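You operate a simulated robot arm through the tools that you are given. There is no shell and no other tool. Be economical: measure what you need, move in short steps, check, and stop when the job is done.

You are at the controls of a simulated two-armed robot. One attempt, no reset.

Task
Dose the ink that the job card asks for into the white cup.
Fine: water-based ink, 10 ml a stroke; cup in the doser's pocket, valve open, hold the doser while you pump; valve shut again, cup into the blue tray. Set down upright: what you pick out.

The check looks at the end state, three seconds after you hand in, the way a careful person would. Anything else that was tipped, shoved, dropped, spilled or broken makes it a failure.

Robot
Two 7-joint arms with two-finger parallel grippers on one trunk, on a base that drives. Base frame: it is fixed to the floor where the robot stands at the start and does not move with it; the origin is under the middle of the robot, x ahead of it, y to its left, z up. Lengths are in m, angles in rad, forces in N, time in s.
The left shoulder is at the start at [0.05, 0.161, 1.198], the right one opposite. With the tool pointing down near the work surface each hand reaches from about 0.2 to 0.68 m from the robot's upright axis, wherever it stands, measured 20 degrees to its own side. Places, roughly: ink valve [0.5, 0.3, 1]; inside of the blue tray [0.5, -0.3, 0.9]; job card [0.7, -0.4, 0.9]; pocket of the ink doser [0.5, 0.3, 0.9]; pump lever [0.5, 0.4, 1]; white cup (5x5x6 cm) [0.5, 0, 0.9]. Payload 3.43 kg a hand.
The TCP of each hand is the grasp point between the finger pads, 0.03 m short of the fingertips. In the tool frame z runs along the fingers and y along their closing line. The gripper opens to 0.094 m. The fingers are 0.028 m wide and 0.01 m thick; the gripper's body (0.05 by 0.096 m) begins 0.055 m behind the TCP.
Orientation is that of the tool frame in the base frame, as a unit quaternion [w, x, y, z]. With the fingers straight down and closing along the base's y, the tool's x points along the base's -x, its y along +y and its z along -z.

Tools
- The arms move only by the tool jog_arm. It takes "left_commands", "right_commands" or both (then of equal length, played together; a hand with none holds still); each is a list of rows, each a list of 7 numbers: the finger opening in m, from 0 to 0.094, then the shift along the base's x, y, z in m, then the turn, a rotation vector about the base's x, y, z in rad. In form: [[fingers, dx, dy, dz, wx, wy, wz], ...]. A call has 1 to 20 rows; each row shifts and turns the commanded pose from where the row before left it. Each row takes 0.2 s and may step no farther than 0.05 m and 0.15 rad from the row before; otherwise, or with a gripper value out of range, the whole call is refused. Where a pose cannot be reached the arm comes as near as it can. A force on the tool above 40 N (or 10 N above the force at the start of the call, whichever is more), or a blocked arm, ends the call early, and 0.2 s more pass. Each finger travels about 0.045 m/s and halts on what it meets, pressing with about 45 N; the grip force reading is that of the motor and also rises with nothing between the fingers. The clock runs only during rows and for 0.2 s after the last one: add rows that do not move to give the fingers time. It gives the time, the measured TCP pose, the force on the tool (base axes), the opening and the grip force at its end, in the units of the frame above (readings bear some noise), with the torque about the TCP (base axes, N m) and any sound that the robot's microphone picked up.
- Cameras (640 x 400 px; columns grow to the right, rows downward): "scene" is now at [0.1293, 0.0148, 1.3509]; the picture's right is [0.17, -0.99, 0.00], its down [-0.29, -0.05, -0.96] and it looks along [0.94, 0.16, -0.29] (base axes); focal length 214 px, centre (320, 200). "left" rides on the left gripper at [0.076, -0.014, -0.103] in its tool frame; the picture's right is [0.18, 0.98, 0.00], its down [-0.75, 0.14, -0.64] and it looks along [-0.63, 0.12, 0.77] (tool axes); focal length 243 px, centre (320, 200). "right" rides on the right gripper at [0.076, 0.014, -0.103] in its tool frame; the picture's right is [-0.18, 0.98, 0.00], its down [-0.75, -0.14, -0.64] and it looks along [-0.63, -0.12, 0.77] (tool axes); focal length 243 px, centre (320, 200). There is no depth. A picture from a camera that has moved, and an enlarged one, comes with that camera's place and axes in the base frame and with its lens.
- camera(camera): a new picture of that camera. No time passes.
- lift_body(by): slides the trunk up (or, below 0, down) by that many m; the arms and the scene camera ride with it, the base frame stays. It gives what a move gives, with no picture.
- base_move(legs): drives the robot by 1 to 6 legs, each [ahead, left, turn to the left] in m, m and rad, along the robot's own axes; the way and the turn of a leg run together, so that a leg with both is an arc; at most 1.5 m and 3.142 rad a leg. The arms and the cameras ride along, it lands a little off, and it stops where it bumps. It gives what a move gives.
- head_to(pan, tilt): turns the head with the scene camera to pan (to the left, within 1.396 rad either way) and tilt (down, from -0.506 to 1.204), counted from straight ahead of the robot. It gives what a move gives.
- enlarge(camera, box): a new picture of the part [left, top, right, bottom] of that camera's present view, enlarged. No time passes.
- hand_in(): hands the job in; it is judged then, once.

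Work in short steps. Places have to be worked out from the pictures, the camera data and where the tool is seen: move nearer, look again, correct. Check each grasp and each placing, and mend what went wrong. You have 120 turns and 100 pictures in all, those below and enlarged ones among them. Open the grippers and draw the arms clear of the work before you hand the job in, unless the task says otherwise; then end with one line.

The tools are called as name(argument=value, ...) on one line, values as JSON. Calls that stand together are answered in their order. jog_arm: Moves the arms, as the interface text tells. Its arguments: {"type":"object","properties":{"left_commands":{"type":"array"},"right_commands":{"type":"array"}},"required":[]} The other tools are called the same way: lift_body (by) slides the trunk up or down; base_move (legs) drives the base; head_to (pan, tilt) turns the head that bears the scene camera; camera (camera) takes a picture; enlarge (camera, box) takes an enlarged picture of a part of a camera's view; hand_in () hands the job in.

At the start:

```text
t: 0.0
left_ee_pos: [0.2067, 0.1955, 1.3396]
left_tool_rot: [0.001, -0.001, 1.0, 0.0]
left_contact_force: [-0.8, -0.2, 0.3]
left_wrist_torque: [-0.01, 0.01, 0.0]
left_finger_gap: 0.0942
left_gripper_force: 0.0
right_ee_pos: [0.3467, -0.0041, 1.3731]
right_tool_rot: [0.0, 0.0, 1.0, 0.0]
right_contact_force: [-0.1, -0.3, -0.9]
right_wrist_torque: [-0.03, 0.0, -0.01]
right_finger_gap: 0.0942
right_gripper_force: 0.0
trunk travel left (down, up): [-0.225, 0.042]
robot x, y, heading: [-0.0027, 0.0014, -0.001]
head pan, tilt: [0.171, 0.298]
```

scene: 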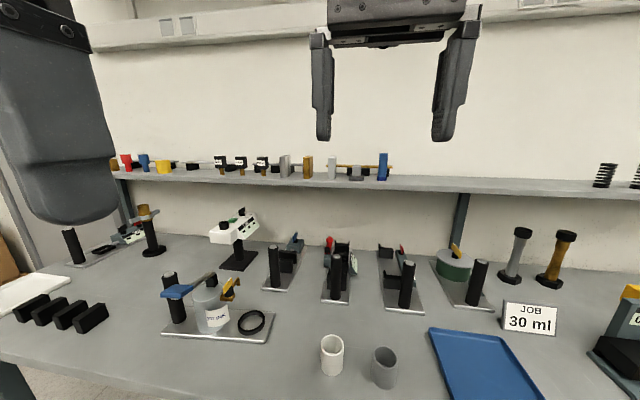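
right: 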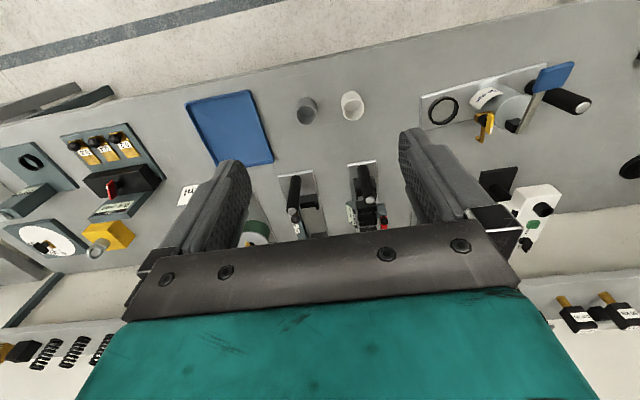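
left: 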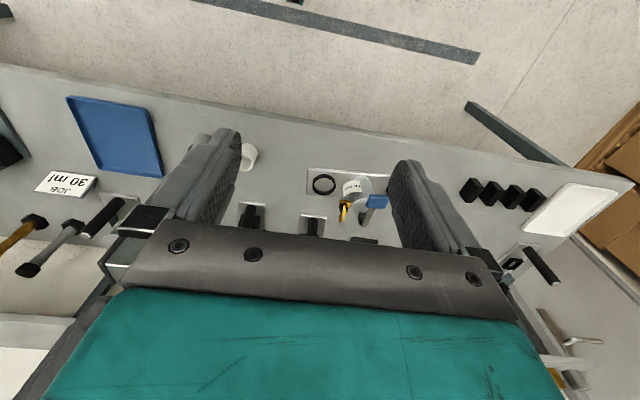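

The card appears to read 30 ml, which would be 3 strokes. I'll look closer at the card and the doser.

enlarge(camera="scene", box=[140, 250, 300, 350])

enlarge(camera="scene", box=[300, 220, 560, 400])

enlarge(camera="right", box=[400, 50, 600, 175])

```text
4.00 times, centred on (220, 300) of scene
camera zoom: at [0.1293, 0.0148, 1.3509], right [0.17, -0.99, 0.0], down [-0.29, -0.05, -0.96], along [0.94, 0.16, -0.29], focal length 858 px, centre (720, -200)
```

zoom: 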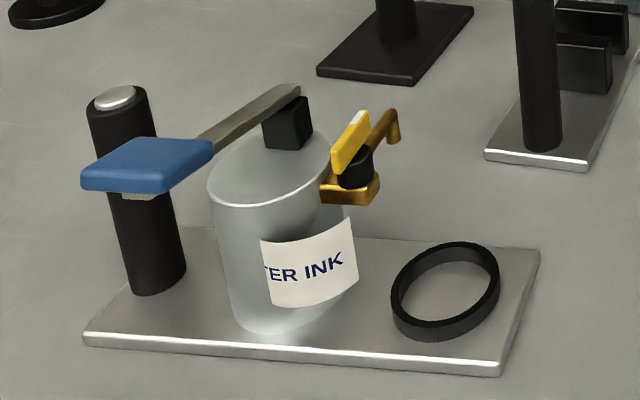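

```text
2.22 times, centred on (430, 310) of scene
camera zoom: at [0.1293, 0.0148, 1.3509], right [0.17, -0.99, 0.0], down [-0.29, -0.05, -0.96], along [0.94, 0.16, -0.29], focal length 477 px, centre (76, -44)
```

zoom: 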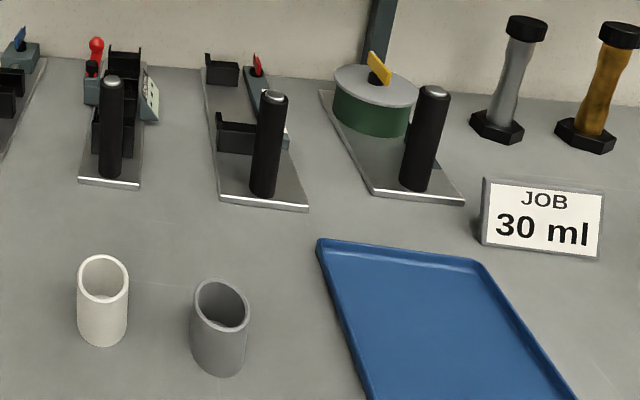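

```text
3.20 times, centred on (500, 112) of right
camera zoom: at [0.2706, 0.0113, 1.4742], right [0.18, 0.98, 0.0], down [0.75, -0.14, 0.64], along [0.63, -0.12, -0.77], focal length 776 px, centre (-256, 480)
```

zoom: 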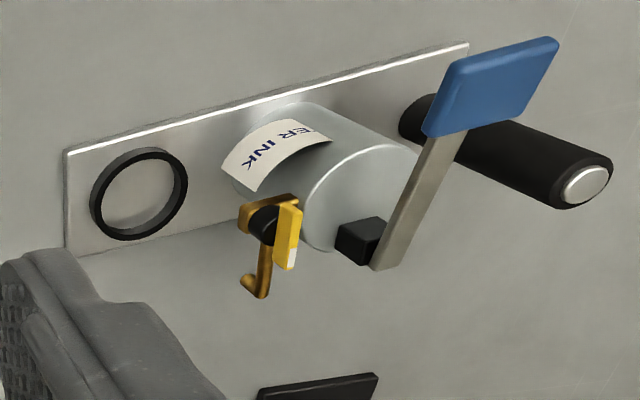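

The card reads 30 ml, so 3 strokes. I'll drive left so both arms can work at the doser, then look from nearer.

base_move(legs=[[0, 0.25, 0]])

head_to(pan=0.0, tilt=0.65)

camera(camera="scene")

camera(camera="right")

camera(camera="left")

```text
t: 1.8
left_ee_pos: [0.2059, 0.4461, 1.339]
left_tool_rot: [0.0, -0.002, 1.0, -0.001]
left_contact_force: [0.1, 0.8, 0.1]
left_wrist_torque: [-0.01, -0.03, -0.01]
left_finger_gap: 0.0939
left_gripper_force: 0.0
right_ee_pos: [0.3468, 0.2483, 1.3724]
right_tool_rot: [0.0, -0.001, 1.0, 0.001]
right_contact_force: [-0.1, -0.7, -0.4]
right_wrist_torque: [-0.04, 0.01, -0.01]
right_finger_gap: 0.094
right_gripper_force: 0.0
trunk travel left (down, up): [-0.225, 0.042]
robot x, y, heading: [0.0002, 0.252, 0.002]
head pan, tilt: [0.171, 0.298]
```

```text
t: 2.6
left_ee_pos: [0.2055, 0.4455, 1.339]
left_tool_rot: [0.001, -0.001, 1.0, -0.001]
left_contact_force: [-0.3, -0.2, 0.0]
left_wrist_torque: [-0.01, 0.02, 0.02]
left_finger_gap: 0.0939
left_gripper_force: 0.1
right_ee_pos: [0.3472, 0.2476, 1.3714]
right_tool_rot: [0.001, 0.0, 1.0, 0.0]
right_contact_force: [2.4, -2.3, -2.7]
right_wrist_torque: [0.17, 0.05, 0.18]
right_finger_gap: 0.0939
right_gripper_force: 0.0
trunk travel left (down, up): [-0.225, 0.042]
robot x, y, heading: [0.0005, 0.254, 0.004]
head pan, tilt: [0.0, 0.649]
```

```text
93 pictures are left
camera scene: at [0.1244, 0.2497, 1.3203], right [0.01, -1.0, 0.0], down [-0.59, -0.01, -0.81], along [0.81, 0.01, -0.59], focal length 214 px, centre (320, 200)
```

scene: 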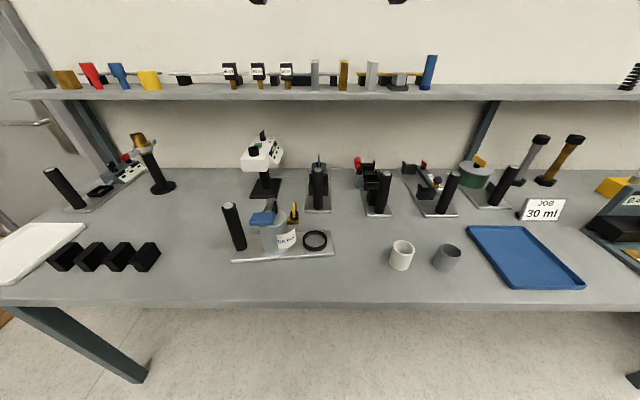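

```text
92 pictures are left
camera right: at [0.2708, 0.2617, 1.4739], right [0.18, 0.98, 0.0], down [0.75, -0.14, 0.64], along [0.63, -0.12, -0.77], focal length 243 px, centre (320, 200)
```

right: 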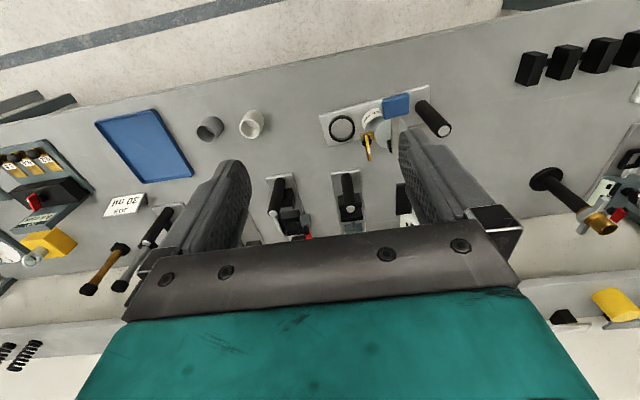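

```text
91 pictures are left
camera left: at [0.1297, 0.4309, 1.4424], right [-0.19, 0.98, 0.0], down [0.75, 0.14, 0.64], along [0.63, 0.12, -0.77], focal length 243 px, centre (320, 200)
```

left: 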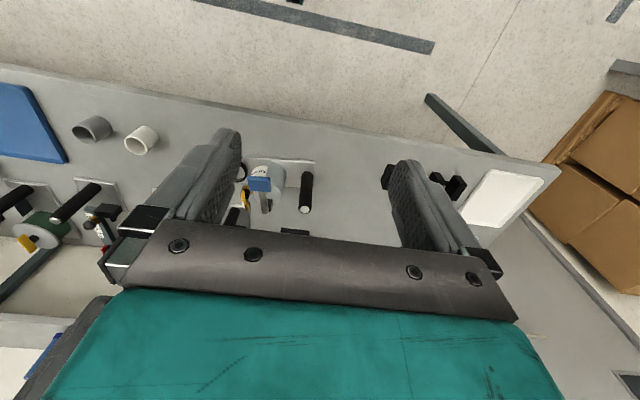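

I'll enlarge the doser from these new angles to read the spout, valve and pocket geometry.

enlarge(camera="scene", box=[210, 190, 350, 275])

enlarge(camera="right", box=[310, 75, 470, 175])

enlarge(camera="left", box=[220, 140, 340, 230])

```text
4.57 times, centred on (280, 232) of scene
camera zoom: at [0.1244, 0.2497, 1.3203], right [0.01, -1.0, 0.0], down [-0.59, -0.01, -0.81], along [0.81, 0.01, -0.59], focal length 980 px, centre (503, 51)
```

zoom: 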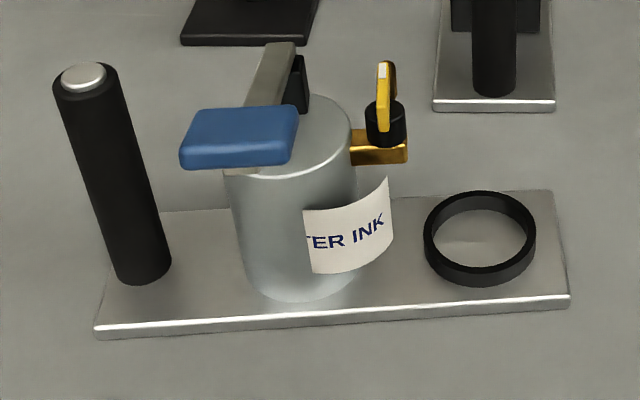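

```text
4.00 times, centred on (390, 125) of right
camera zoom: at [0.2708, 0.2617, 1.4739], right [0.18, 0.98, 0.0], down [0.75, -0.14, 0.64], along [0.63, -0.12, -0.77], focal length 970 px, centre (40, 500)
```

zoom: 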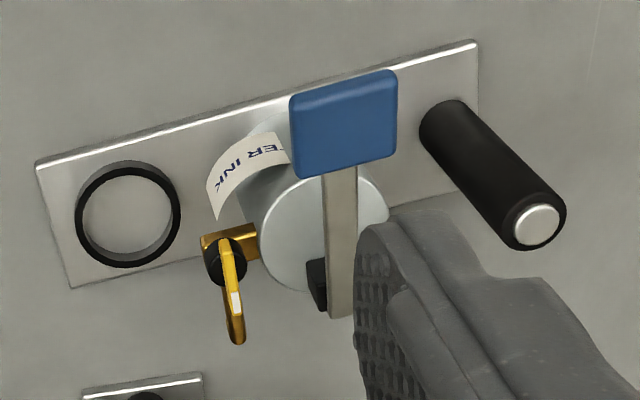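

```text
4.44 times, centred on (280, 185) of left
camera zoom: at [0.1297, 0.4309, 1.4424], right [-0.19, 0.98, 0.0], down [0.75, 0.14, 0.64], along [0.63, 0.12, -0.77], focal length 1078 px, centre (498, 267)
```

zoom: 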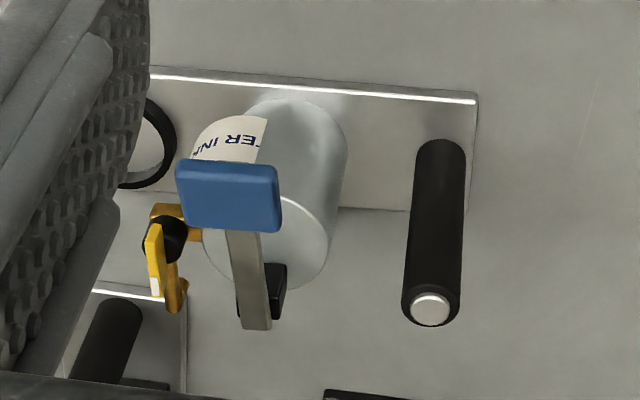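

The spout is parked pointing away (+x) next to the yellow handle, and turning the handle clockwise about 90° should swing it over the ring pocket near (0.53, 0.266). I judge the white cup to be at (0.47, 0.05). I'll bring the right hand above it, turned so the fingers close along x.

jog_arm(right_commands=[[0.094, 0.0112, -0.018, -0.0264, 0, 0, 0.1428], [0.094, 0.0112, -0.018, -0.0264, 0, 0, 0.1428], [0.094, 0.0112, -0.018, -0.0264, 0, 0, 0.1428], [0.094, 0.0112, -0.018, -0.0264, 0, 0, 0.1428], [0.094, 0.0112, -0.018, -0.0264, 0, 0, 0.1428], [0.094, 0.0112, -0.018, -0.0264, 0, 0, 0.1428], [0.094, 0.0112, -0.018, -0.0264, 0, 0, 0.1428], [0.094, 0.0112, -0.018, -0.0264, 0, 0, 0.1428], [0.094, 0.0112, -0.018, -0.0264, 0, 0, 0.1428], [0.094, 0.0112, -0.018, -0.0264, 0, 0, 0.1428], [0.094, 0.0112, -0.018, -0.0264, 0, 0, 0.1428], [0.094, 0, 0, 0, 0, 0, 0], [0.094, 0, 0, 0, 0, 0, 0]])

camera(camera="right")

camera(camera="scene")

```text
t: 5.5
left_ee_pos: [0.2063, 0.4451, 1.3388]
left_tool_rot: [0.001, -0.002, 1.0, 0.0]
left_contact_force: [-0.9, 1.1, 0.6]
left_wrist_torque: [0.01, 0.04, 0.01]
left_finger_gap: 0.0942
left_gripper_force: 0.1
right_ee_pos: [0.4704, 0.0499, 1.0819]
right_tool_rot: [0.0, 0.708, -0.706, 0.0]
right_contact_force: [0.8, -0.1, -0.4]
right_wrist_torque: [-0.01, 0.01, 0.0]
right_finger_gap: 0.0942
right_gripper_force: 0.1
trunk travel left (down, up): [-0.225, 0.042]
robot x, y, heading: [-0.003, 0.247, 0.0]
head pan, tilt: [0.0, 0.649]
```

```text
87 pictures are left
camera right: at [0.4562, -0.027, 1.1833], right [-0.98, 0.18, 0.0], down [0.14, 0.75, 0.64], along [0.12, 0.63, -0.77], focal length 243 px, centre (320, 200)
```

right: 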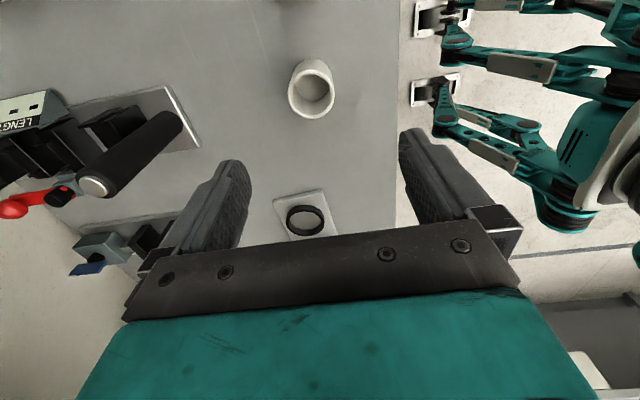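

```text
86 pictures are left
camera scene: at [0.124, 0.249, 1.319], right [0.0, -1.0, 0.0], down [-0.6, 0.0, -0.8], along [0.8, 0.0, -0.6], focal length 214 px, centre (320, 200)
```

scene: 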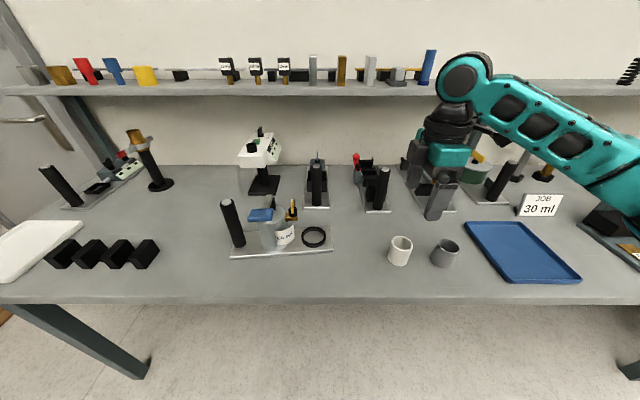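

The wrist view puts the cup rim at about (0.475, 0.047). I'll lower so the TCP is just below the rim, keeping the fingertips above where the ring will be.

jog_arm(right_commands=[[0.094, 0.004, -0.003, -0.04, 0, 0, 0], [0.094, 0, 0, -0.04, 0, 0, 0], [0.094, 0, 0, -0.04, 0, 0, 0], [0.094, 0, 0, -0.03, 0, 0, 0], [0.094, 0, 0, 0, 0, 0, 0], [0.094, 0, 0, 0, 0, 0, 0]])

camera(camera="right")

enlarge(camera="scene", box=[340, 180, 500, 290])

```text
t: 6.8
left_ee_pos: [0.2061, 0.4443, 1.3398]
left_tool_rot: [0.001, -0.002, 1.0, 0.0]
left_contact_force: [-0.2, -0.3, -0.4]
left_wrist_torque: [-0.02, 0.02, 0.0]
left_finger_gap: 0.094
left_gripper_force: 0.1
right_ee_pos: [0.4728, 0.0467, 0.9325]
right_tool_rot: [0.0, -0.707, 0.707, 0.0]
right_contact_force: [0.1, 0.9, 0.2]
right_wrist_torque: [0.02, -0.03, -0.02]
right_finger_gap: 0.0939
right_gripper_force: 0.1
trunk travel left (down, up): [-0.225, 0.042]
robot x, y, heading: [0.0012, 0.2474, 0.003]
head pan, tilt: [0.0, 0.649]
```

```text
85 pictures are left
camera right: at [0.4594, -0.0291, 1.0331], right [-0.98, 0.18, 0.0], down [0.14, 0.75, 0.64], along [0.12, 0.63, -0.77], focal length 243 px, centre (320, 200)
```

right: 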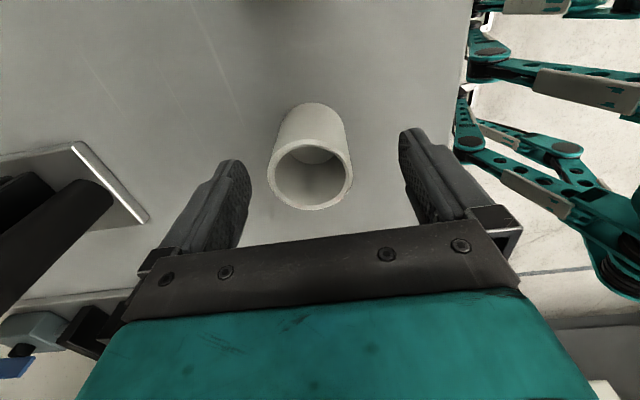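

```text
3.64 times, centred on (420, 235) of scene
camera zoom: at [0.1239, 0.2491, 1.319], right [0.0, -1.0, 0.0], down [-0.6, 0.0, -0.8], along [0.8, 0.0, -0.6], focal length 780 px, centre (-44, 73)
```

zoom: 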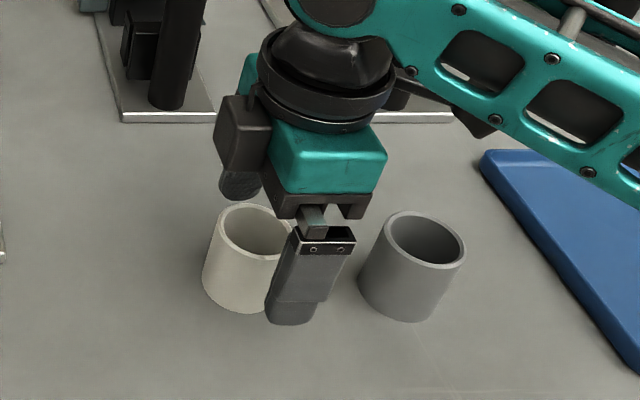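

The cup sits between the fingers with its rim at about (0.478, 0.047). I'll lower the last bit and close.

jog_arm(right_commands=[[0.094, 0.005, 0.001, -0.017, 0, 0, 0], [0.094, 0, 0, 0, 0, 0, 0], [0.07, 0, 0, 0, 0, 0, 0], [0.055, 0, 0, 0, 0, 0, 0], [0.04, 0, 0, 0, 0, 0, 0], [0.04, 0, 0, 0, 0, 0, 0], [0.04, 0, 0, 0, 0, 0, 0], [0.04, 0, 0, 0, 0, 0, 0]])

camera(camera="right")

```text
t: 8.7
left_ee_pos: [0.2066, 0.4451, 1.3397]
left_tool_rot: [0.001, -0.001, 1.0, -0.001]
left_contact_force: [0.1, -0.2, -1.0]
left_wrist_torque: [0.0, 0.02, 0.0]
left_finger_gap: 0.0942
left_gripper_force: 0.0
right_ee_pos: [0.4785, 0.048, 0.9151]
right_tool_rot: [0.0, 0.708, -0.706, 0.0]
right_contact_force: [-0.4, -0.2, 0.2]
right_wrist_torque: [-0.02, 0.01, 0.0]
right_finger_gap: 0.0484
right_gripper_force: 44.3
trunk travel left (down, up): [-0.225, 0.042]
robot x, y, heading: [-0.0005, 0.2481, -0.001]
head pan, tilt: [0.0, 0.649]
```

```text
83 pictures are left
camera right: at [0.4642, -0.028, 1.0163], right [-0.98, 0.18, 0.0], down [0.14, 0.75, 0.64], along [0.12, 0.63, -0.77], focal length 243 px, centre (320, 200)
```

right: 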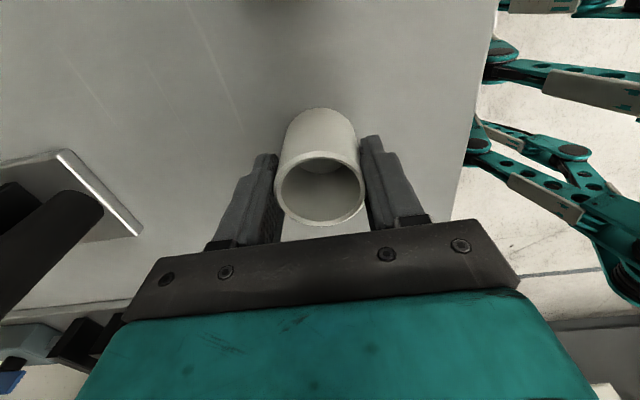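

The grip holds the cup (gap 0.048). I'll lift and carry it toward the pocket, stopping short to look.

jog_arm(right_commands=[[0.04, 0, 0, 0.03, 0, 0, 0], [0.04, 0, 0, 0.04, 0, 0, 0], [0.04, 0, 0, 0.04, 0, 0, 0], [0.04, 0.012, 0.035, 0, 0, 0, 0], [0.04, 0.013, 0.035, 0, 0, 0, 0], [0.04, 0.013, 0.035, 0, 0, 0, 0], [0.04, 0.012, 0.035, 0, 0, 0, 0], [0.04, 0, 0, 0, 0, 0, 0], [0.04, 0, 0, 0, 0, 0, 0]])

camera(camera="right")

enlarge(camera="scene", box=[210, 170, 370, 270])

```text
t: 10.7
left_ee_pos: [0.2059, 0.4459, 1.3387]
left_tool_rot: [0.001, -0.002, 1.0, -0.002]
left_contact_force: [0.2, 0.6, 0.1]
left_wrist_torque: [-0.01, 0.01, 0.0]
left_finger_gap: 0.0941
left_gripper_force: 0.1
right_ee_pos: [0.528, 0.1871, 1.0256]
right_tool_rot: [0.0, 0.708, -0.706, 0.0]
right_contact_force: [0.8, -0.1, -0.6]
right_wrist_torque: [0.02, -0.02, 0.05]
right_finger_gap: 0.0488
right_gripper_force: 45.0
trunk travel left (down, up): [-0.225, 0.042]
robot x, y, heading: [-0.0002, 0.2517, 0.001]
head pan, tilt: [0.0, 0.649]
```

```text
82 pictures are left
camera right: at [0.5145, 0.1115, 1.1273], right [-0.98, 0.18, 0.0], down [0.14, 0.75, 0.64], along [0.12, 0.63, -0.77], focal length 243 px, centre (320, 200)
```

right: 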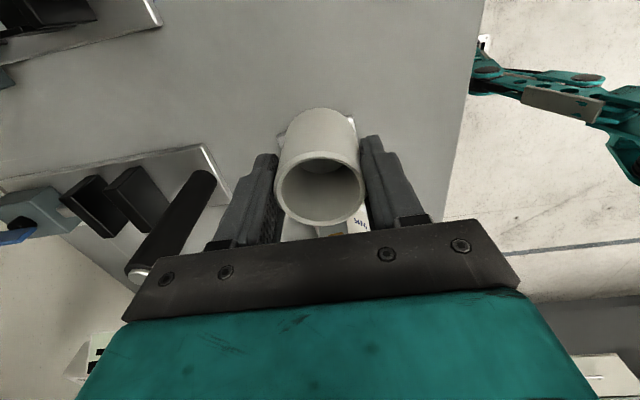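

```text
4.00 times, centred on (290, 220) of scene
camera zoom: at [0.124, 0.2493, 1.319], right [0.0, -1.0, 0.0], down [-0.6, 0.0, -0.8], along [0.8, 0.0, -0.6], focal length 858 px, centre (440, 120)
```

zoom: 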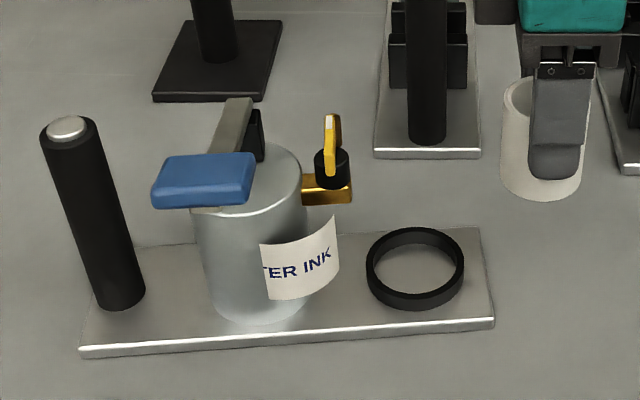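

I want a better fix on the ring, so I'll bring the left wrist camera over the front of the doser.

jog_arm(left_commands=[[0.094, 0.027, -0.025, -0.02, 0, 0, 0], [0.094, 0.027, -0.025, -0.02, 0, 0, 0], [0.094, 0.027, -0.025, -0.02, 0, 0, 0], [0.094, 0.027, -0.025, -0.02, 0, 0, 0], [0.094, 0.02, -0.02, -0.02, 0, 0, 0], [0.094, 0, 0, 0, 0, 0, 0], [0.094, 0, 0, 0, 0, 0, 0]])

camera(camera="left")

enlarge(camera="left", box=[230, 90, 430, 220])

```text
t: 12.2
left_ee_pos: [0.3314, 0.348, 1.2325]
left_tool_rot: [0.0, -0.001, 1.0, -0.001]
left_contact_force: [-0.3, -0.7, 0.0]
left_wrist_torque: [-0.01, 0.0, 0.02]
left_finger_gap: 0.0941
left_gripper_force: 0.1
left hand out of reach, approached as far as the arm can: row 4, 5
right_ee_pos: [0.5283, 0.1868, 1.0262]
right_tool_rot: [0.0, 0.707, -0.707, 0.0]
right_contact_force: [0.5, -0.2, -0.5]
right_wrist_torque: [0.01, 0.0, -0.01]
right_finger_gap: 0.0486
right_gripper_force: 45.0
trunk travel left (down, up): [-0.225, 0.042]
robot x, y, heading: [-0.001, 0.2477, 0.002]
head pan, tilt: [0.0, 0.649]
```

```text
80 pictures are left
camera left: at [0.2555, 0.3353, 1.3345], right [-0.19, 0.98, 0.0], down [0.75, 0.14, 0.64], along [0.63, 0.12, -0.77], focal length 243 px, centre (320, 200)
```

left: 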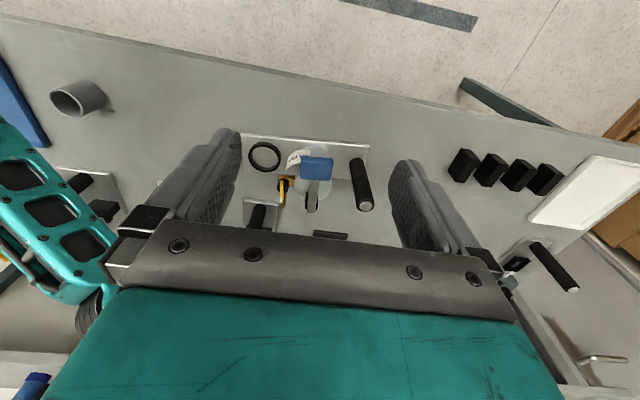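

```text
3.08 times, centred on (330, 155) of left
camera zoom: at [0.2555, 0.3353, 1.3345], right [-0.19, 0.98, 0.0], down [0.75, 0.14, 0.64], along [0.63, 0.12, -0.77], focal length 746 px, centre (289, 338)
```

zoom: 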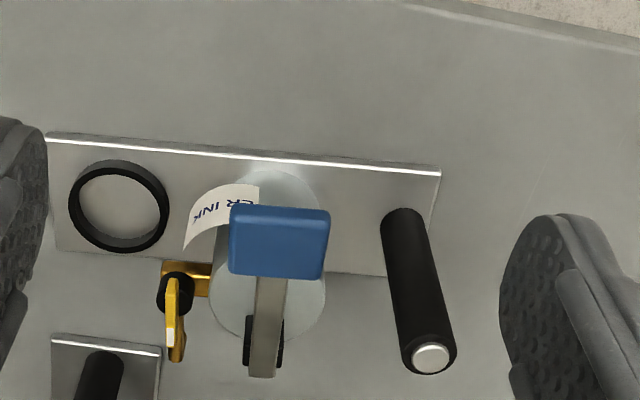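

The ring comes out at about (0.533, 0.268), the post at (0.518, 0.468) and the pad at (0.435, 0.364). I'll move the cup above the ring and lower it until it's just clear.

jog_arm(right_commands=[[0.04, 0.002, 0.04, 0, 0, 0, 0], [0.04, 0.002, 0.041, 0, 0, 0, 0], [0.04, 0, 0, -0.035, 0, 0, 0], [0.04, 0, 0, -0.03, 0, 0, 0], [0.04, 0, 0, 0, 0, 0, 0], [0.04, 0, 0, 0, 0, 0, 0]])

enlarge(camera="left", box=[230, 90, 390, 220])

enlarge(camera="scene", box=[260, 180, 360, 260])

camera(camera="right")

```text
t: 13.7
left_ee_pos: [0.3312, 0.3498, 1.2322]
left_tool_rot: [0.0, -0.001, 1.0, 0.0]
left_contact_force: [0.6, -0.2, -0.5]
left_wrist_torque: [0.0, 0.02, -0.03]
left_finger_gap: 0.0939
left_gripper_force: 0.0
right_ee_pos: [0.5331, 0.2681, 0.96]
right_tool_rot: [0.001, 0.708, -0.707, 0.0]
right_contact_force: [0.2, -0.4, -0.8]
right_wrist_torque: [0.0, -0.02, 0.01]
right_finger_gap: 0.0486
right_gripper_force: 45.0
trunk travel left (down, up): [-0.225, 0.042]
robot x, y, heading: [-0.0013, 0.2509, 0.006]
head pan, tilt: [0.0, 0.649]
```

```text
3.08 times, centred on (310, 155) of left
camera zoom: at [0.2554, 0.3354, 1.3346], right [-0.19, 0.98, 0.0], down [0.75, 0.14, 0.64], along [0.63, 0.12, -0.77], focal length 746 px, centre (351, 338)
```

zoom: 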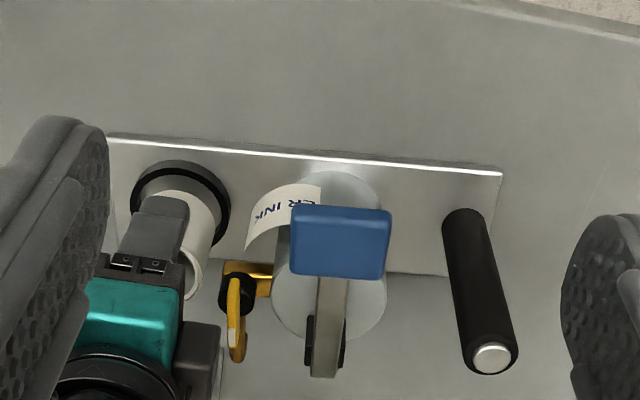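

```text
5.00 times, centred on (310, 220) of scene
camera zoom: at [0.124, 0.2491, 1.319], right [0.0, -1.0, 0.0], down [-0.6, 0.0, -0.8], along [0.8, 0.0, -0.6], focal length 1072 px, centre (370, 100)
```

zoom: 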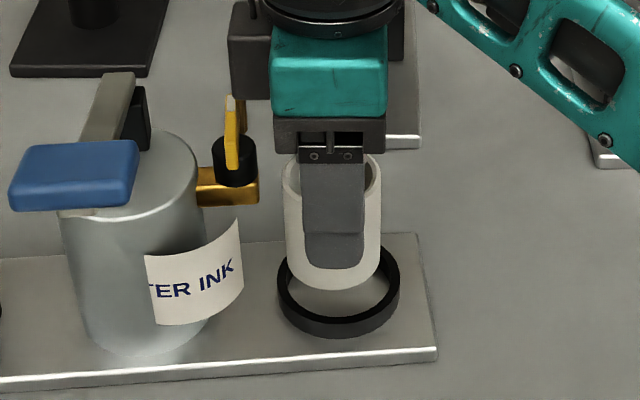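

```text
76 pictures are left
camera right: at [0.519, 0.1927, 1.0615], right [-0.98, 0.18, 0.0], down [0.14, 0.75, 0.64], along [0.12, 0.63, -0.77], focal length 243 px, centre (320, 200)
```

right: 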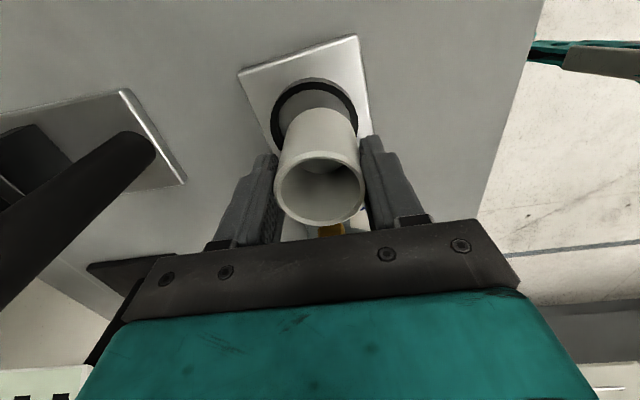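

Scene view says y is within about 2 mm. I'll enlarge the wrist view to check x against the ring.

enlarge(camera="right", box=[230, 30, 390, 130])

```text
4.00 times, centred on (310, 80) of right
camera zoom: at [0.519, 0.1927, 1.0615], right [-0.98, 0.18, 0.0], down [0.14, 0.75, 0.64], along [0.12, 0.63, -0.77], focal length 970 px, centre (360, 680)
```

zoom: 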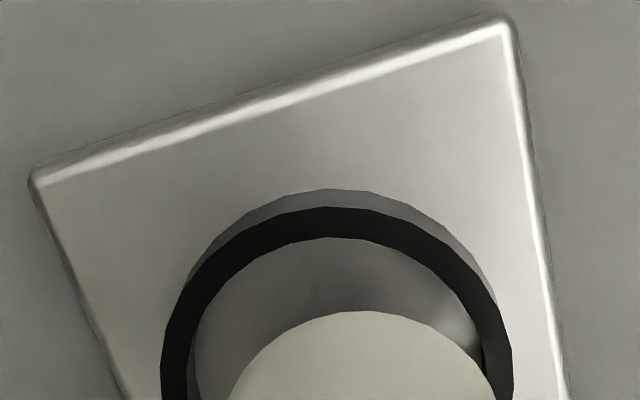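

The ring centre is about 4 mm further in x and 2 mm less in y than the cup. I'll correct that and lower into the ring in small steps.

jog_arm(right_commands=[[0.04, 0.004, -0.002, 0, 0, 0, 0], [0.04, 0, 0, -0.01, 0, 0, 0], [0.04, 0, 0, -0.008, 0, 0, 0], [0.04, 0, 0, 0, 0, 0, 0]])

enlarge(camera="right", box=[230, 30, 390, 130])

enlarge(camera="scene", box=[260, 180, 360, 260])

```text
t: 14.7
left_ee_pos: [0.3314, 0.3502, 1.2322]
left_tool_rot: [0.0, -0.002, 1.0, 0.0]
left_contact_force: [-0.1, 0.4, -0.1]
left_wrist_torque: [-0.01, -0.02, 0.0]
left_finger_gap: 0.0941
left_gripper_force: 0.0
right_ee_pos: [0.5372, 0.2665, 0.9433]
right_tool_rot: [0.0, 0.707, -0.707, 0.001]
right_contact_force: [-0.3, -0.1, 0.1]
right_wrist_torque: [-0.03, 0.01, -0.01]
right_finger_gap: 0.0489
right_gripper_force: 45.0
trunk travel left (down, up): [-0.225, 0.042]
robot x, y, heading: [0.0007, 0.2473, 0.004]
head pan, tilt: [0.0, 0.649]
```

```text
4.00 times, centred on (310, 80) of right
camera zoom: at [0.5226, 0.1902, 1.0437], right [-0.98, 0.18, 0.0], down [0.14, 0.75, 0.64], along [0.12, 0.63, -0.77], focal length 970 px, centre (360, 680)
```

zoom: 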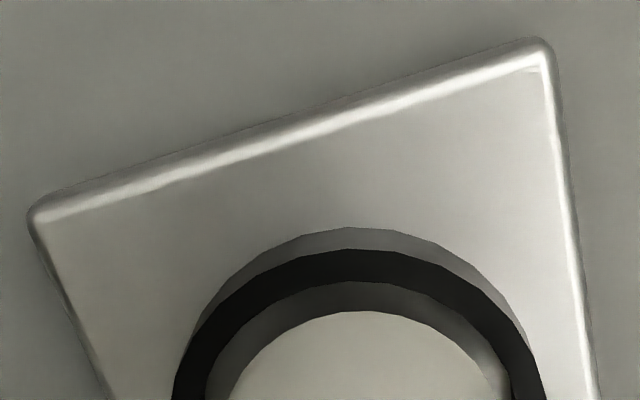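

```text
5.00 times, centred on (310, 220) of scene
camera zoom: at [0.1239, 0.2491, 1.319], right [0.0, -1.0, 0.0], down [-0.6, 0.0, -0.8], along [0.8, 0.0, -0.6], focal length 1072 px, centre (370, 100)
```

zoom: 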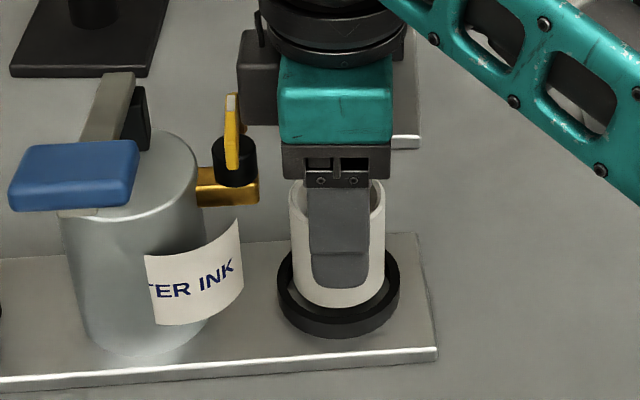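

The cup is well aligned over the ring. I'll lower gently until the bottom touches.

jog_arm(right_commands=[[0.04, 0, 0, -0.006, 0, 0, 0], [0.04, 0, 0, -0.005, 0, 0, 0], [0.04, 0, 0, -0.003, 0, 0, 0], [0.04, 0, 0, -0.002, 0, 0, 0], [0.04, 0, 0, 0, 0, 0, 0]])

enlarge(camera="scene", box=[260, 180, 360, 260])

enlarge(camera="right", box=[230, 30, 390, 130])

```text
t: 15.8
left_ee_pos: [0.3313, 0.3491, 1.2315]
left_tool_rot: [0.001, -0.002, 1.0, -0.001]
left_contact_force: [0.1, 0.2, 0.1]
left_wrist_torque: [0.02, -0.03, 0.01]
left_finger_gap: 0.094
left_gripper_force: 0.1
right_ee_pos: [0.5369, 0.2667, 0.9281]
right_tool_rot: [0.0, 0.708, -0.706, 0.0]
right_contact_force: [1.4, -1.0, 3.5]
right_wrist_torque: [-0.06, 0.0, 0.04]
right_finger_gap: 0.0488
right_gripper_force: 44.5
trunk travel left (down, up): [-0.225, 0.042]
robot x, y, heading: [0.0001, 0.247, 0.0]
head pan, tilt: [0.0, 0.649]
```

```text
5.00 times, centred on (310, 220) of scene
camera zoom: at [0.1236, 0.249, 1.3191], right [0.0, -1.0, 0.0], down [-0.6, 0.0, -0.8], along [0.8, 0.0, -0.6], focal length 1072 px, centre (370, 100)
```

zoom: 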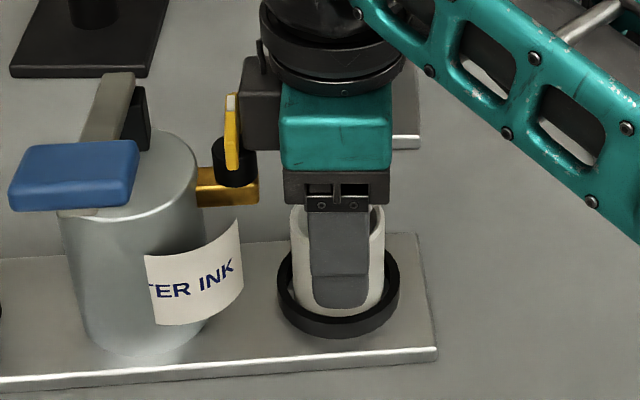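

```text
4.00 times, centred on (310, 80) of right
camera zoom: at [0.5225, 0.1902, 1.0284], right [-0.98, 0.18, 0.0], down [0.14, 0.75, 0.64], along [0.12, 0.63, -0.77], focal length 970 px, centre (360, 680)
```

zoom: 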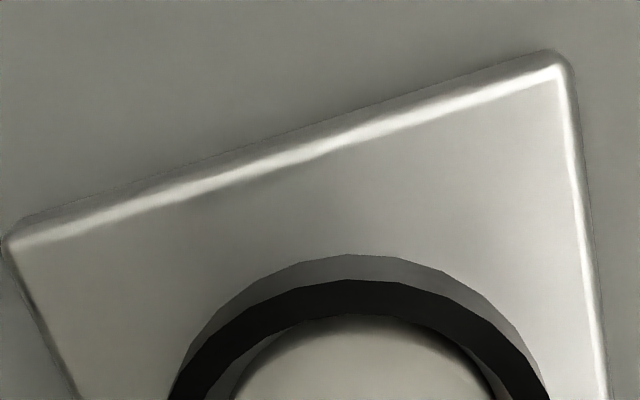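

About 3.5 N of contact, and the cup is inside the ring. I'll press 1 mm more, then open.

jog_arm(right_commands=[[0.04, 0, 0, -0.001, 0, 0, 0], [0.06, 0, 0, 0, 0, 0, 0], [0.075, 0, 0, 0, 0, 0, 0], [0.08, 0, 0, 0, 0, 0, 0], [0.08, 0, 0, 0, 0, 0, 0], [0.08, 0, 0, 0.03, 0, 0, 0], [0.08, 0, 0, 0.04, 0, 0, 0], [0.08, 0, -0.02, 0.04, 0, 0, 0], [0.08, 0, -0.03, 0.02, 0, 0, 0], [0.08, 0, 0, 0, 0, 0, 0]])

camera(camera="right")

enlarge(camera="scene", box=[220, 170, 360, 260])

```text
t: 18.1
left_ee_pos: [0.3314, 0.3506, 1.23]
left_tool_rot: [0.0, -0.002, 1.0, -0.001]
left_contact_force: [0.1, 0.0, -0.1]
left_wrist_torque: [0.0, 0.0, -0.01]
left_finger_gap: 0.0939
left_gripper_force: 0.1
right_ee_pos: [0.5372, 0.2161, 1.055]
right_tool_rot: [0.0, -0.707, 0.707, 0.001]
right_contact_force: [-0.1, -0.1, 0.5]
right_wrist_torque: [0.01, 0.0, 0.01]
right_finger_gap: 0.0801
right_gripper_force: 0.1
trunk travel left (down, up): [-0.225, 0.042]
robot x, y, heading: [0.002, 0.2507, -0.001]
head pan, tilt: [0.0, 0.649]
```

```text
70 pictures are left
camera right: at [0.5228, 0.1399, 1.1563], right [-0.98, 0.18, 0.0], down [0.14, 0.75, 0.64], along [0.12, 0.63, -0.77], focal length 243 px, centre (320, 200)
```

right: 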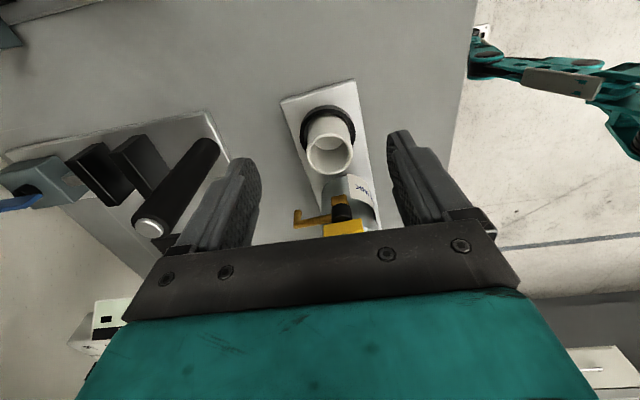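

```text
4.44 times, centred on (290, 215) of scene
camera zoom: at [0.124, 0.2494, 1.319], right [0.0, -1.0, 0.0], down [-0.6, 0.0, -0.8], along [0.8, 0.0, -0.6], focal length 953 px, centre (453, 133)
```

zoom: 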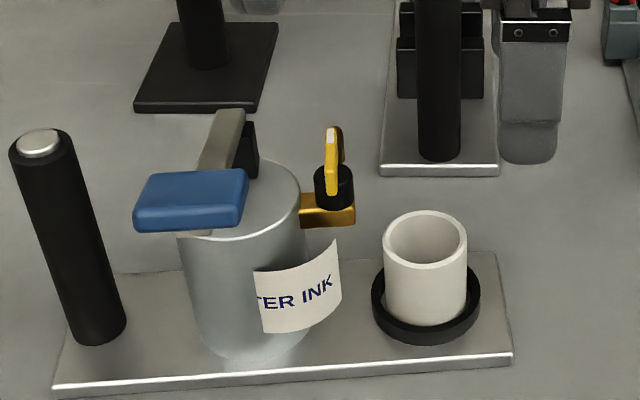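

The cup is seated in the pocket. I'll look closely at the valve from the right wrist camera.

enlarge(camera="right", box=[270, 90, 410, 245])

```text
2.58 times, centred on (340, 168) of right
camera zoom: at [0.5228, 0.1399, 1.1563], right [-0.98, 0.18, 0.0], down [0.14, 0.75, 0.64], along [0.12, 0.63, -0.77], focal length 626 px, centre (268, 284)
```

zoom: 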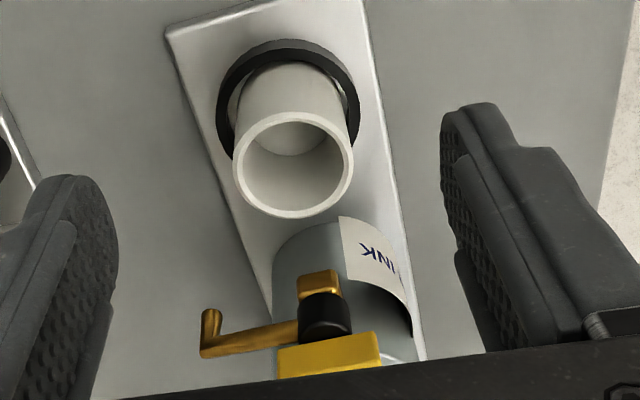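

The spout arm swings with the knob and is parked at +x. First the left hand goes above the post, turned so that it closes along x and its camera faces the doser from the +y side.

jog_arm(left_commands=[[0.08, 0.017, 0.0107, -0.008, 0, 0, -0.1428], [0.08, 0.017, 0.0107, -0.008, 0, 0, -0.1428], [0.08, 0.017, 0.0107, -0.008, 0, 0, -0.1428], [0.08, 0.017, 0.0107, -0.008, 0, 0, -0.1428], [0.08, 0.017, 0.0107, -0.008, 0, 0, -0.1428], [0.08, 0.017, 0.0107, -0.008, 0, 0, -0.1428], [0.08, 0.017, 0.0107, -0.012, 0, 0, -0.1428], [0.08, 0.017, 0.0107, -0.017, 0, 0, -0.1428], [0.08, 0.017, 0.0107, -0.017, 0, 0, -0.1428], [0.08, 0.017, 0.0107, -0.017, 0, 0, -0.1428], [0.08, 0.017, 0.0107, -0.017, 0, 0, -0.1428], [0.08, 0, 0, 0, 0, 0, 0], [0.08, 0, 0, 0, 0, 0, 0]])

camera(camera="left")

camera(camera="scene")

```text
t: 20.9
left_ee_pos: [0.2852, 0.3315, 1.0939]
left_tool_rot: [0.005, 0.694, 0.72, 0.005]
left_contact_force: [-0.5, -0.1, 0.8]
left_wrist_torque: [-0.02, 0.01, -0.02]
left_finger_gap: 0.08
left_gripper_force: 0.0
left hand out of reach, approached as far as the arm can: row 7, 8, 9, 10, 11
right_ee_pos: [0.5373, 0.217, 1.0539]
right_tool_rot: [0.0, -0.707, 0.707, 0.0]
right_contact_force: [-0.3, 0.0, 0.1]
right_wrist_torque: [-0.01, 0.01, -0.04]
right_finger_gap: 0.0797
right_gripper_force: 0.0
trunk travel left (down, up): [-0.225, 0.042]
robot x, y, heading: [-0.0015, 0.2503, 0.002]
head pan, tilt: [0.0, 0.649]
```

```text
67 pictures are left
camera left: at [0.2667, 0.4079, 1.1966], right [0.98, 0.22, 0.01], down [0.16, -0.75, 0.65], along [0.15, -0.63, -0.76], focal length 243 px, centre (320, 200)
```

left: 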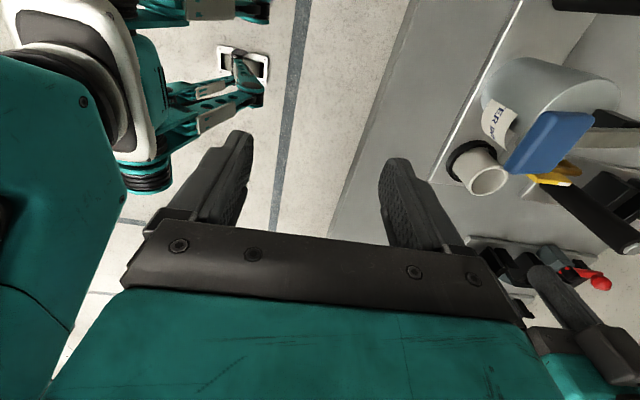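

```text
66 pictures are left
camera scene: at [0.1238, 0.2491, 1.319], right [0.0, -1.0, 0.0], down [-0.6, 0.0, -0.8], along [0.8, 0.0, -0.6], focal length 214 px, centre (320, 200)
```

scene: 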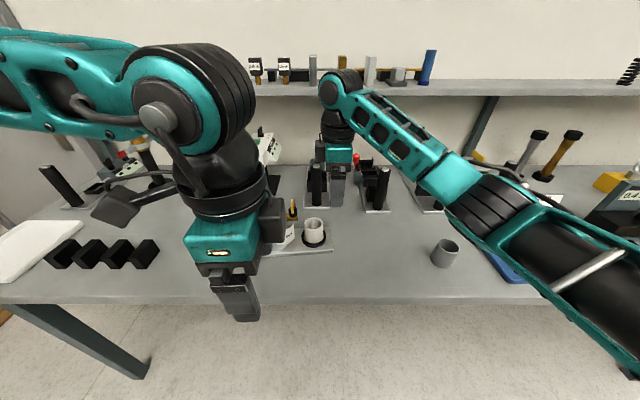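

The left arm got stuck near the chest. I'll raise it and move it outward in small steps to get a better posture.

jog_arm(left_commands=[[0.08, 0, 0.02, 0.03, 0, 0, 0], [0.08, 0, 0.03, 0.03, 0, 0, 0], [0.08, 0, 0.03, 0.03, 0, 0, 0], [0.08, 0, 0.03, 0.02, 0, 0, 0], [0.08, 0, 0, 0, 0, 0, 0]])

```text
t: 22.1
left_ee_pos: [0.2317, 0.4053, 1.2082]
left_tool_rot: [-0.001, 0.705, 0.709, 0.0]
left_contact_force: [0.1, 0.5, 0.0]
left_wrist_torque: [-0.02, 0.01, 0.01]
left_finger_gap: 0.0799
left_gripper_force: 0.0
left hand out of reach, approached as far as the arm can: row 1, 2, 3, 4
right_ee_pos: [0.5375, 0.2151, 1.0542]
right_tool_rot: [-0.001, 0.708, -0.707, 0.0]
right_contact_force: [0.9, -1.1, 1.4]
right_wrist_torque: [0.01, -0.01, 0.02]
right_finger_gap: 0.0801
right_gripper_force: 0.0
trunk travel left (down, up): [-0.225, 0.042]
robot x, y, heading: [0.0006, 0.2496, 0.0]
head pan, tilt: [0.0, 0.649]
```

The posture is limited at this yaw. I'll turn the yaw back while moving outward and see if it frees up.

jog_arm(left_commands=[[0.08, 0, 0.02, 0.02, 0, 0, 0.14], [0.08, 0, 0.02, 0.02, 0, 0, 0.14], [0.08, 0.01, 0.02, 0.01, 0, 0, 0.14], [0.08, 0.02, 0.01, 0, 0, 0, 0.14], [0.08, 0.02, 0.01, 0, 0, 0, 0.14], [0.08, 0.03, 0, 0, 0, 0, 0.14], [0.08, 0.03, 0, 0, 0, 0, 0.14], [0.08, 0.03, 0, 0, 0, 0, 0.14], [0.08, 0, 0, 0, 0, 0, 0]])

camera(camera="scene")

```text
t: 24.1
left_ee_pos: [0.3693, 0.4857, 1.2577]
left_tool_rot: [0.001, 0.22, 0.976, -0.001]
left_contact_force: [0.8, -0.2, 0.0]
left_wrist_torque: [-0.02, 0.0, -0.01]
left_finger_gap: 0.0799
left_gripper_force: 0.1
right_ee_pos: [0.5358, 0.2164, 1.0545]
right_tool_rot: [-0.001, 0.708, -0.706, 0.0]
right_contact_force: [0.3, 0.5, 0.7]
right_wrist_torque: [0.03, -0.01, 0.01]
right_finger_gap: 0.08
right_gripper_force: 0.1
trunk travel left (down, up): [-0.225, 0.042]
robot x, y, heading: [0.0006, 0.2497, -0.002]
head pan, tilt: [0.0, 0.649]
```

```text
65 pictures are left
camera scene: at [0.1237, 0.2493, 1.3191], right [0.0, -1.0, 0.0], down [-0.6, 0.0, -0.8], along [0.8, 0.0, -0.6], focal length 214 px, centre (320, 200)
```

scene: 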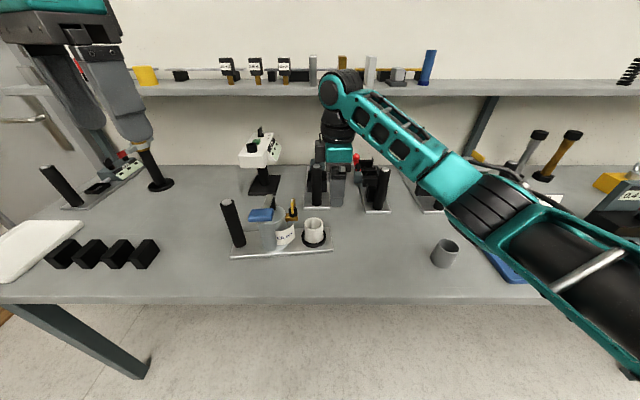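

It's free again. I'll move to above the post first, then turn there.

jog_arm(left_commands=[[0.08, 0.037, -0.004, -0.01, 0, 0, 0], [0.08, 0.037, -0.004, -0.01, 0, 0, 0], [0.08, 0.037, -0.005, -0.02, 0, 0, 0], [0.08, 0.037, -0.005, -0.02, 0, 0, 0], [0.08, 0, 0, -0.02, 0, 0, -0.14], [0.08, 0, 0, -0.02, 0, 0, -0.14], [0.08, 0, 0, -0.02, 0, 0, -0.14], [0.08, 0, 0, -0.02, 0, 0, -0.14], [0.08, 0, 0, 0, 0, 0, -0.14], [0.08, 0, 0, 0, 0, 0, -0.14], [0.08, 0, 0, 0, 0, 0, -0.14], [0.08, 0, 0, 0, 0, 0, -0.14], [0.08, 0, 0, 0, 0, 0, 0], [0.08, 0, 0, 0, 0, 0, 0]])

camera(camera="left")

```text
t: 27.1
left_ee_pos: [0.2832, 0.3319, 1.1091]
left_tool_rot: [0.005, 0.695, 0.719, 0.003]
left_contact_force: [-0.2, -0.4, -0.1]
left_wrist_torque: [-0.05, 0.01, 0.02]
left_finger_gap: 0.08
left_gripper_force: 0.1
left hand out of reach, approached as far as the arm can: row 5, 6, 7, 8, 9, 10, 11, 12
right_ee_pos: [0.5374, 0.2154, 1.0552]
right_tool_rot: [0.0, 0.707, -0.707, 0.0]
right_contact_force: [0.4, -0.2, 0.2]
right_wrist_torque: [-0.01, -0.01, -0.01]
right_finger_gap: 0.0799
right_gripper_force: 0.1
trunk travel left (down, up): [-0.225, 0.042]
robot x, y, heading: [-0.0001, 0.249, -0.001]
head pan, tilt: [0.0, 0.649]
```

```text
64 pictures are left
camera left: at [0.2653, 0.4074, 1.2116], right [0.98, 0.22, 0.01], down [0.16, -0.75, 0.64], along [0.15, -0.63, -0.76], focal length 243 px, centre (320, 200)
```

left: 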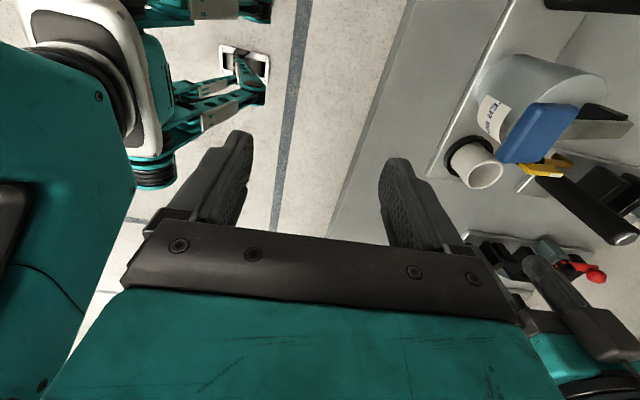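

That yaw isn't reachable for the left arm, but the post is round, so a yaw of about −0.44 will do. I'll recover the way that worked before.

jog_arm(left_commands=[[0.08, 0, 0.02, 0.03, 0, 0, 0.14], [0.08, 0, 0.03, 0.03, 0, 0, 0.14], [0.08, 0, 0.03, 0.03, 0, 0, 0.14], [0.08, 0, 0.03, 0.03, 0, 0, 0.14], [0.08, 0.02, 0.02, 0.02, 0, 0, 0.14], [0.08, 0.02, 0.02, 0, 0, 0, 0.14], [0.08, 0.03, 0, 0, 0, 0, 0.14], [0.08, 0.03, 0, 0, 0, 0, 0.14], [0.08, 0, 0, 0, 0, 0, 0], [0.08, 0, 0, 0, 0, 0, 0]])

```text
t: 29.2
left_ee_pos: [0.3827, 0.4817, 1.2467]
left_tool_rot: [-0.001, 0.222, 0.975, -0.001]
left_contact_force: [0.1, 0.6, 0.7]
left_wrist_torque: [0.0, 0.0, -0.03]
left_finger_gap: 0.0799
left_gripper_force: 0.1
right_ee_pos: [0.5369, 0.2151, 1.055]
right_tool_rot: [0.001, -0.707, 0.707, 0.001]
right_contact_force: [0.1, -0.4, -0.2]
right_wrist_torque: [0.01, -0.04, -0.05]
right_finger_gap: 0.08
right_gripper_force: 0.1
trunk travel left (down, up): [-0.225, 0.042]
robot x, y, heading: [0.0015, 0.2529, -0.001]
head pan, tilt: [0.0, 0.649]
```

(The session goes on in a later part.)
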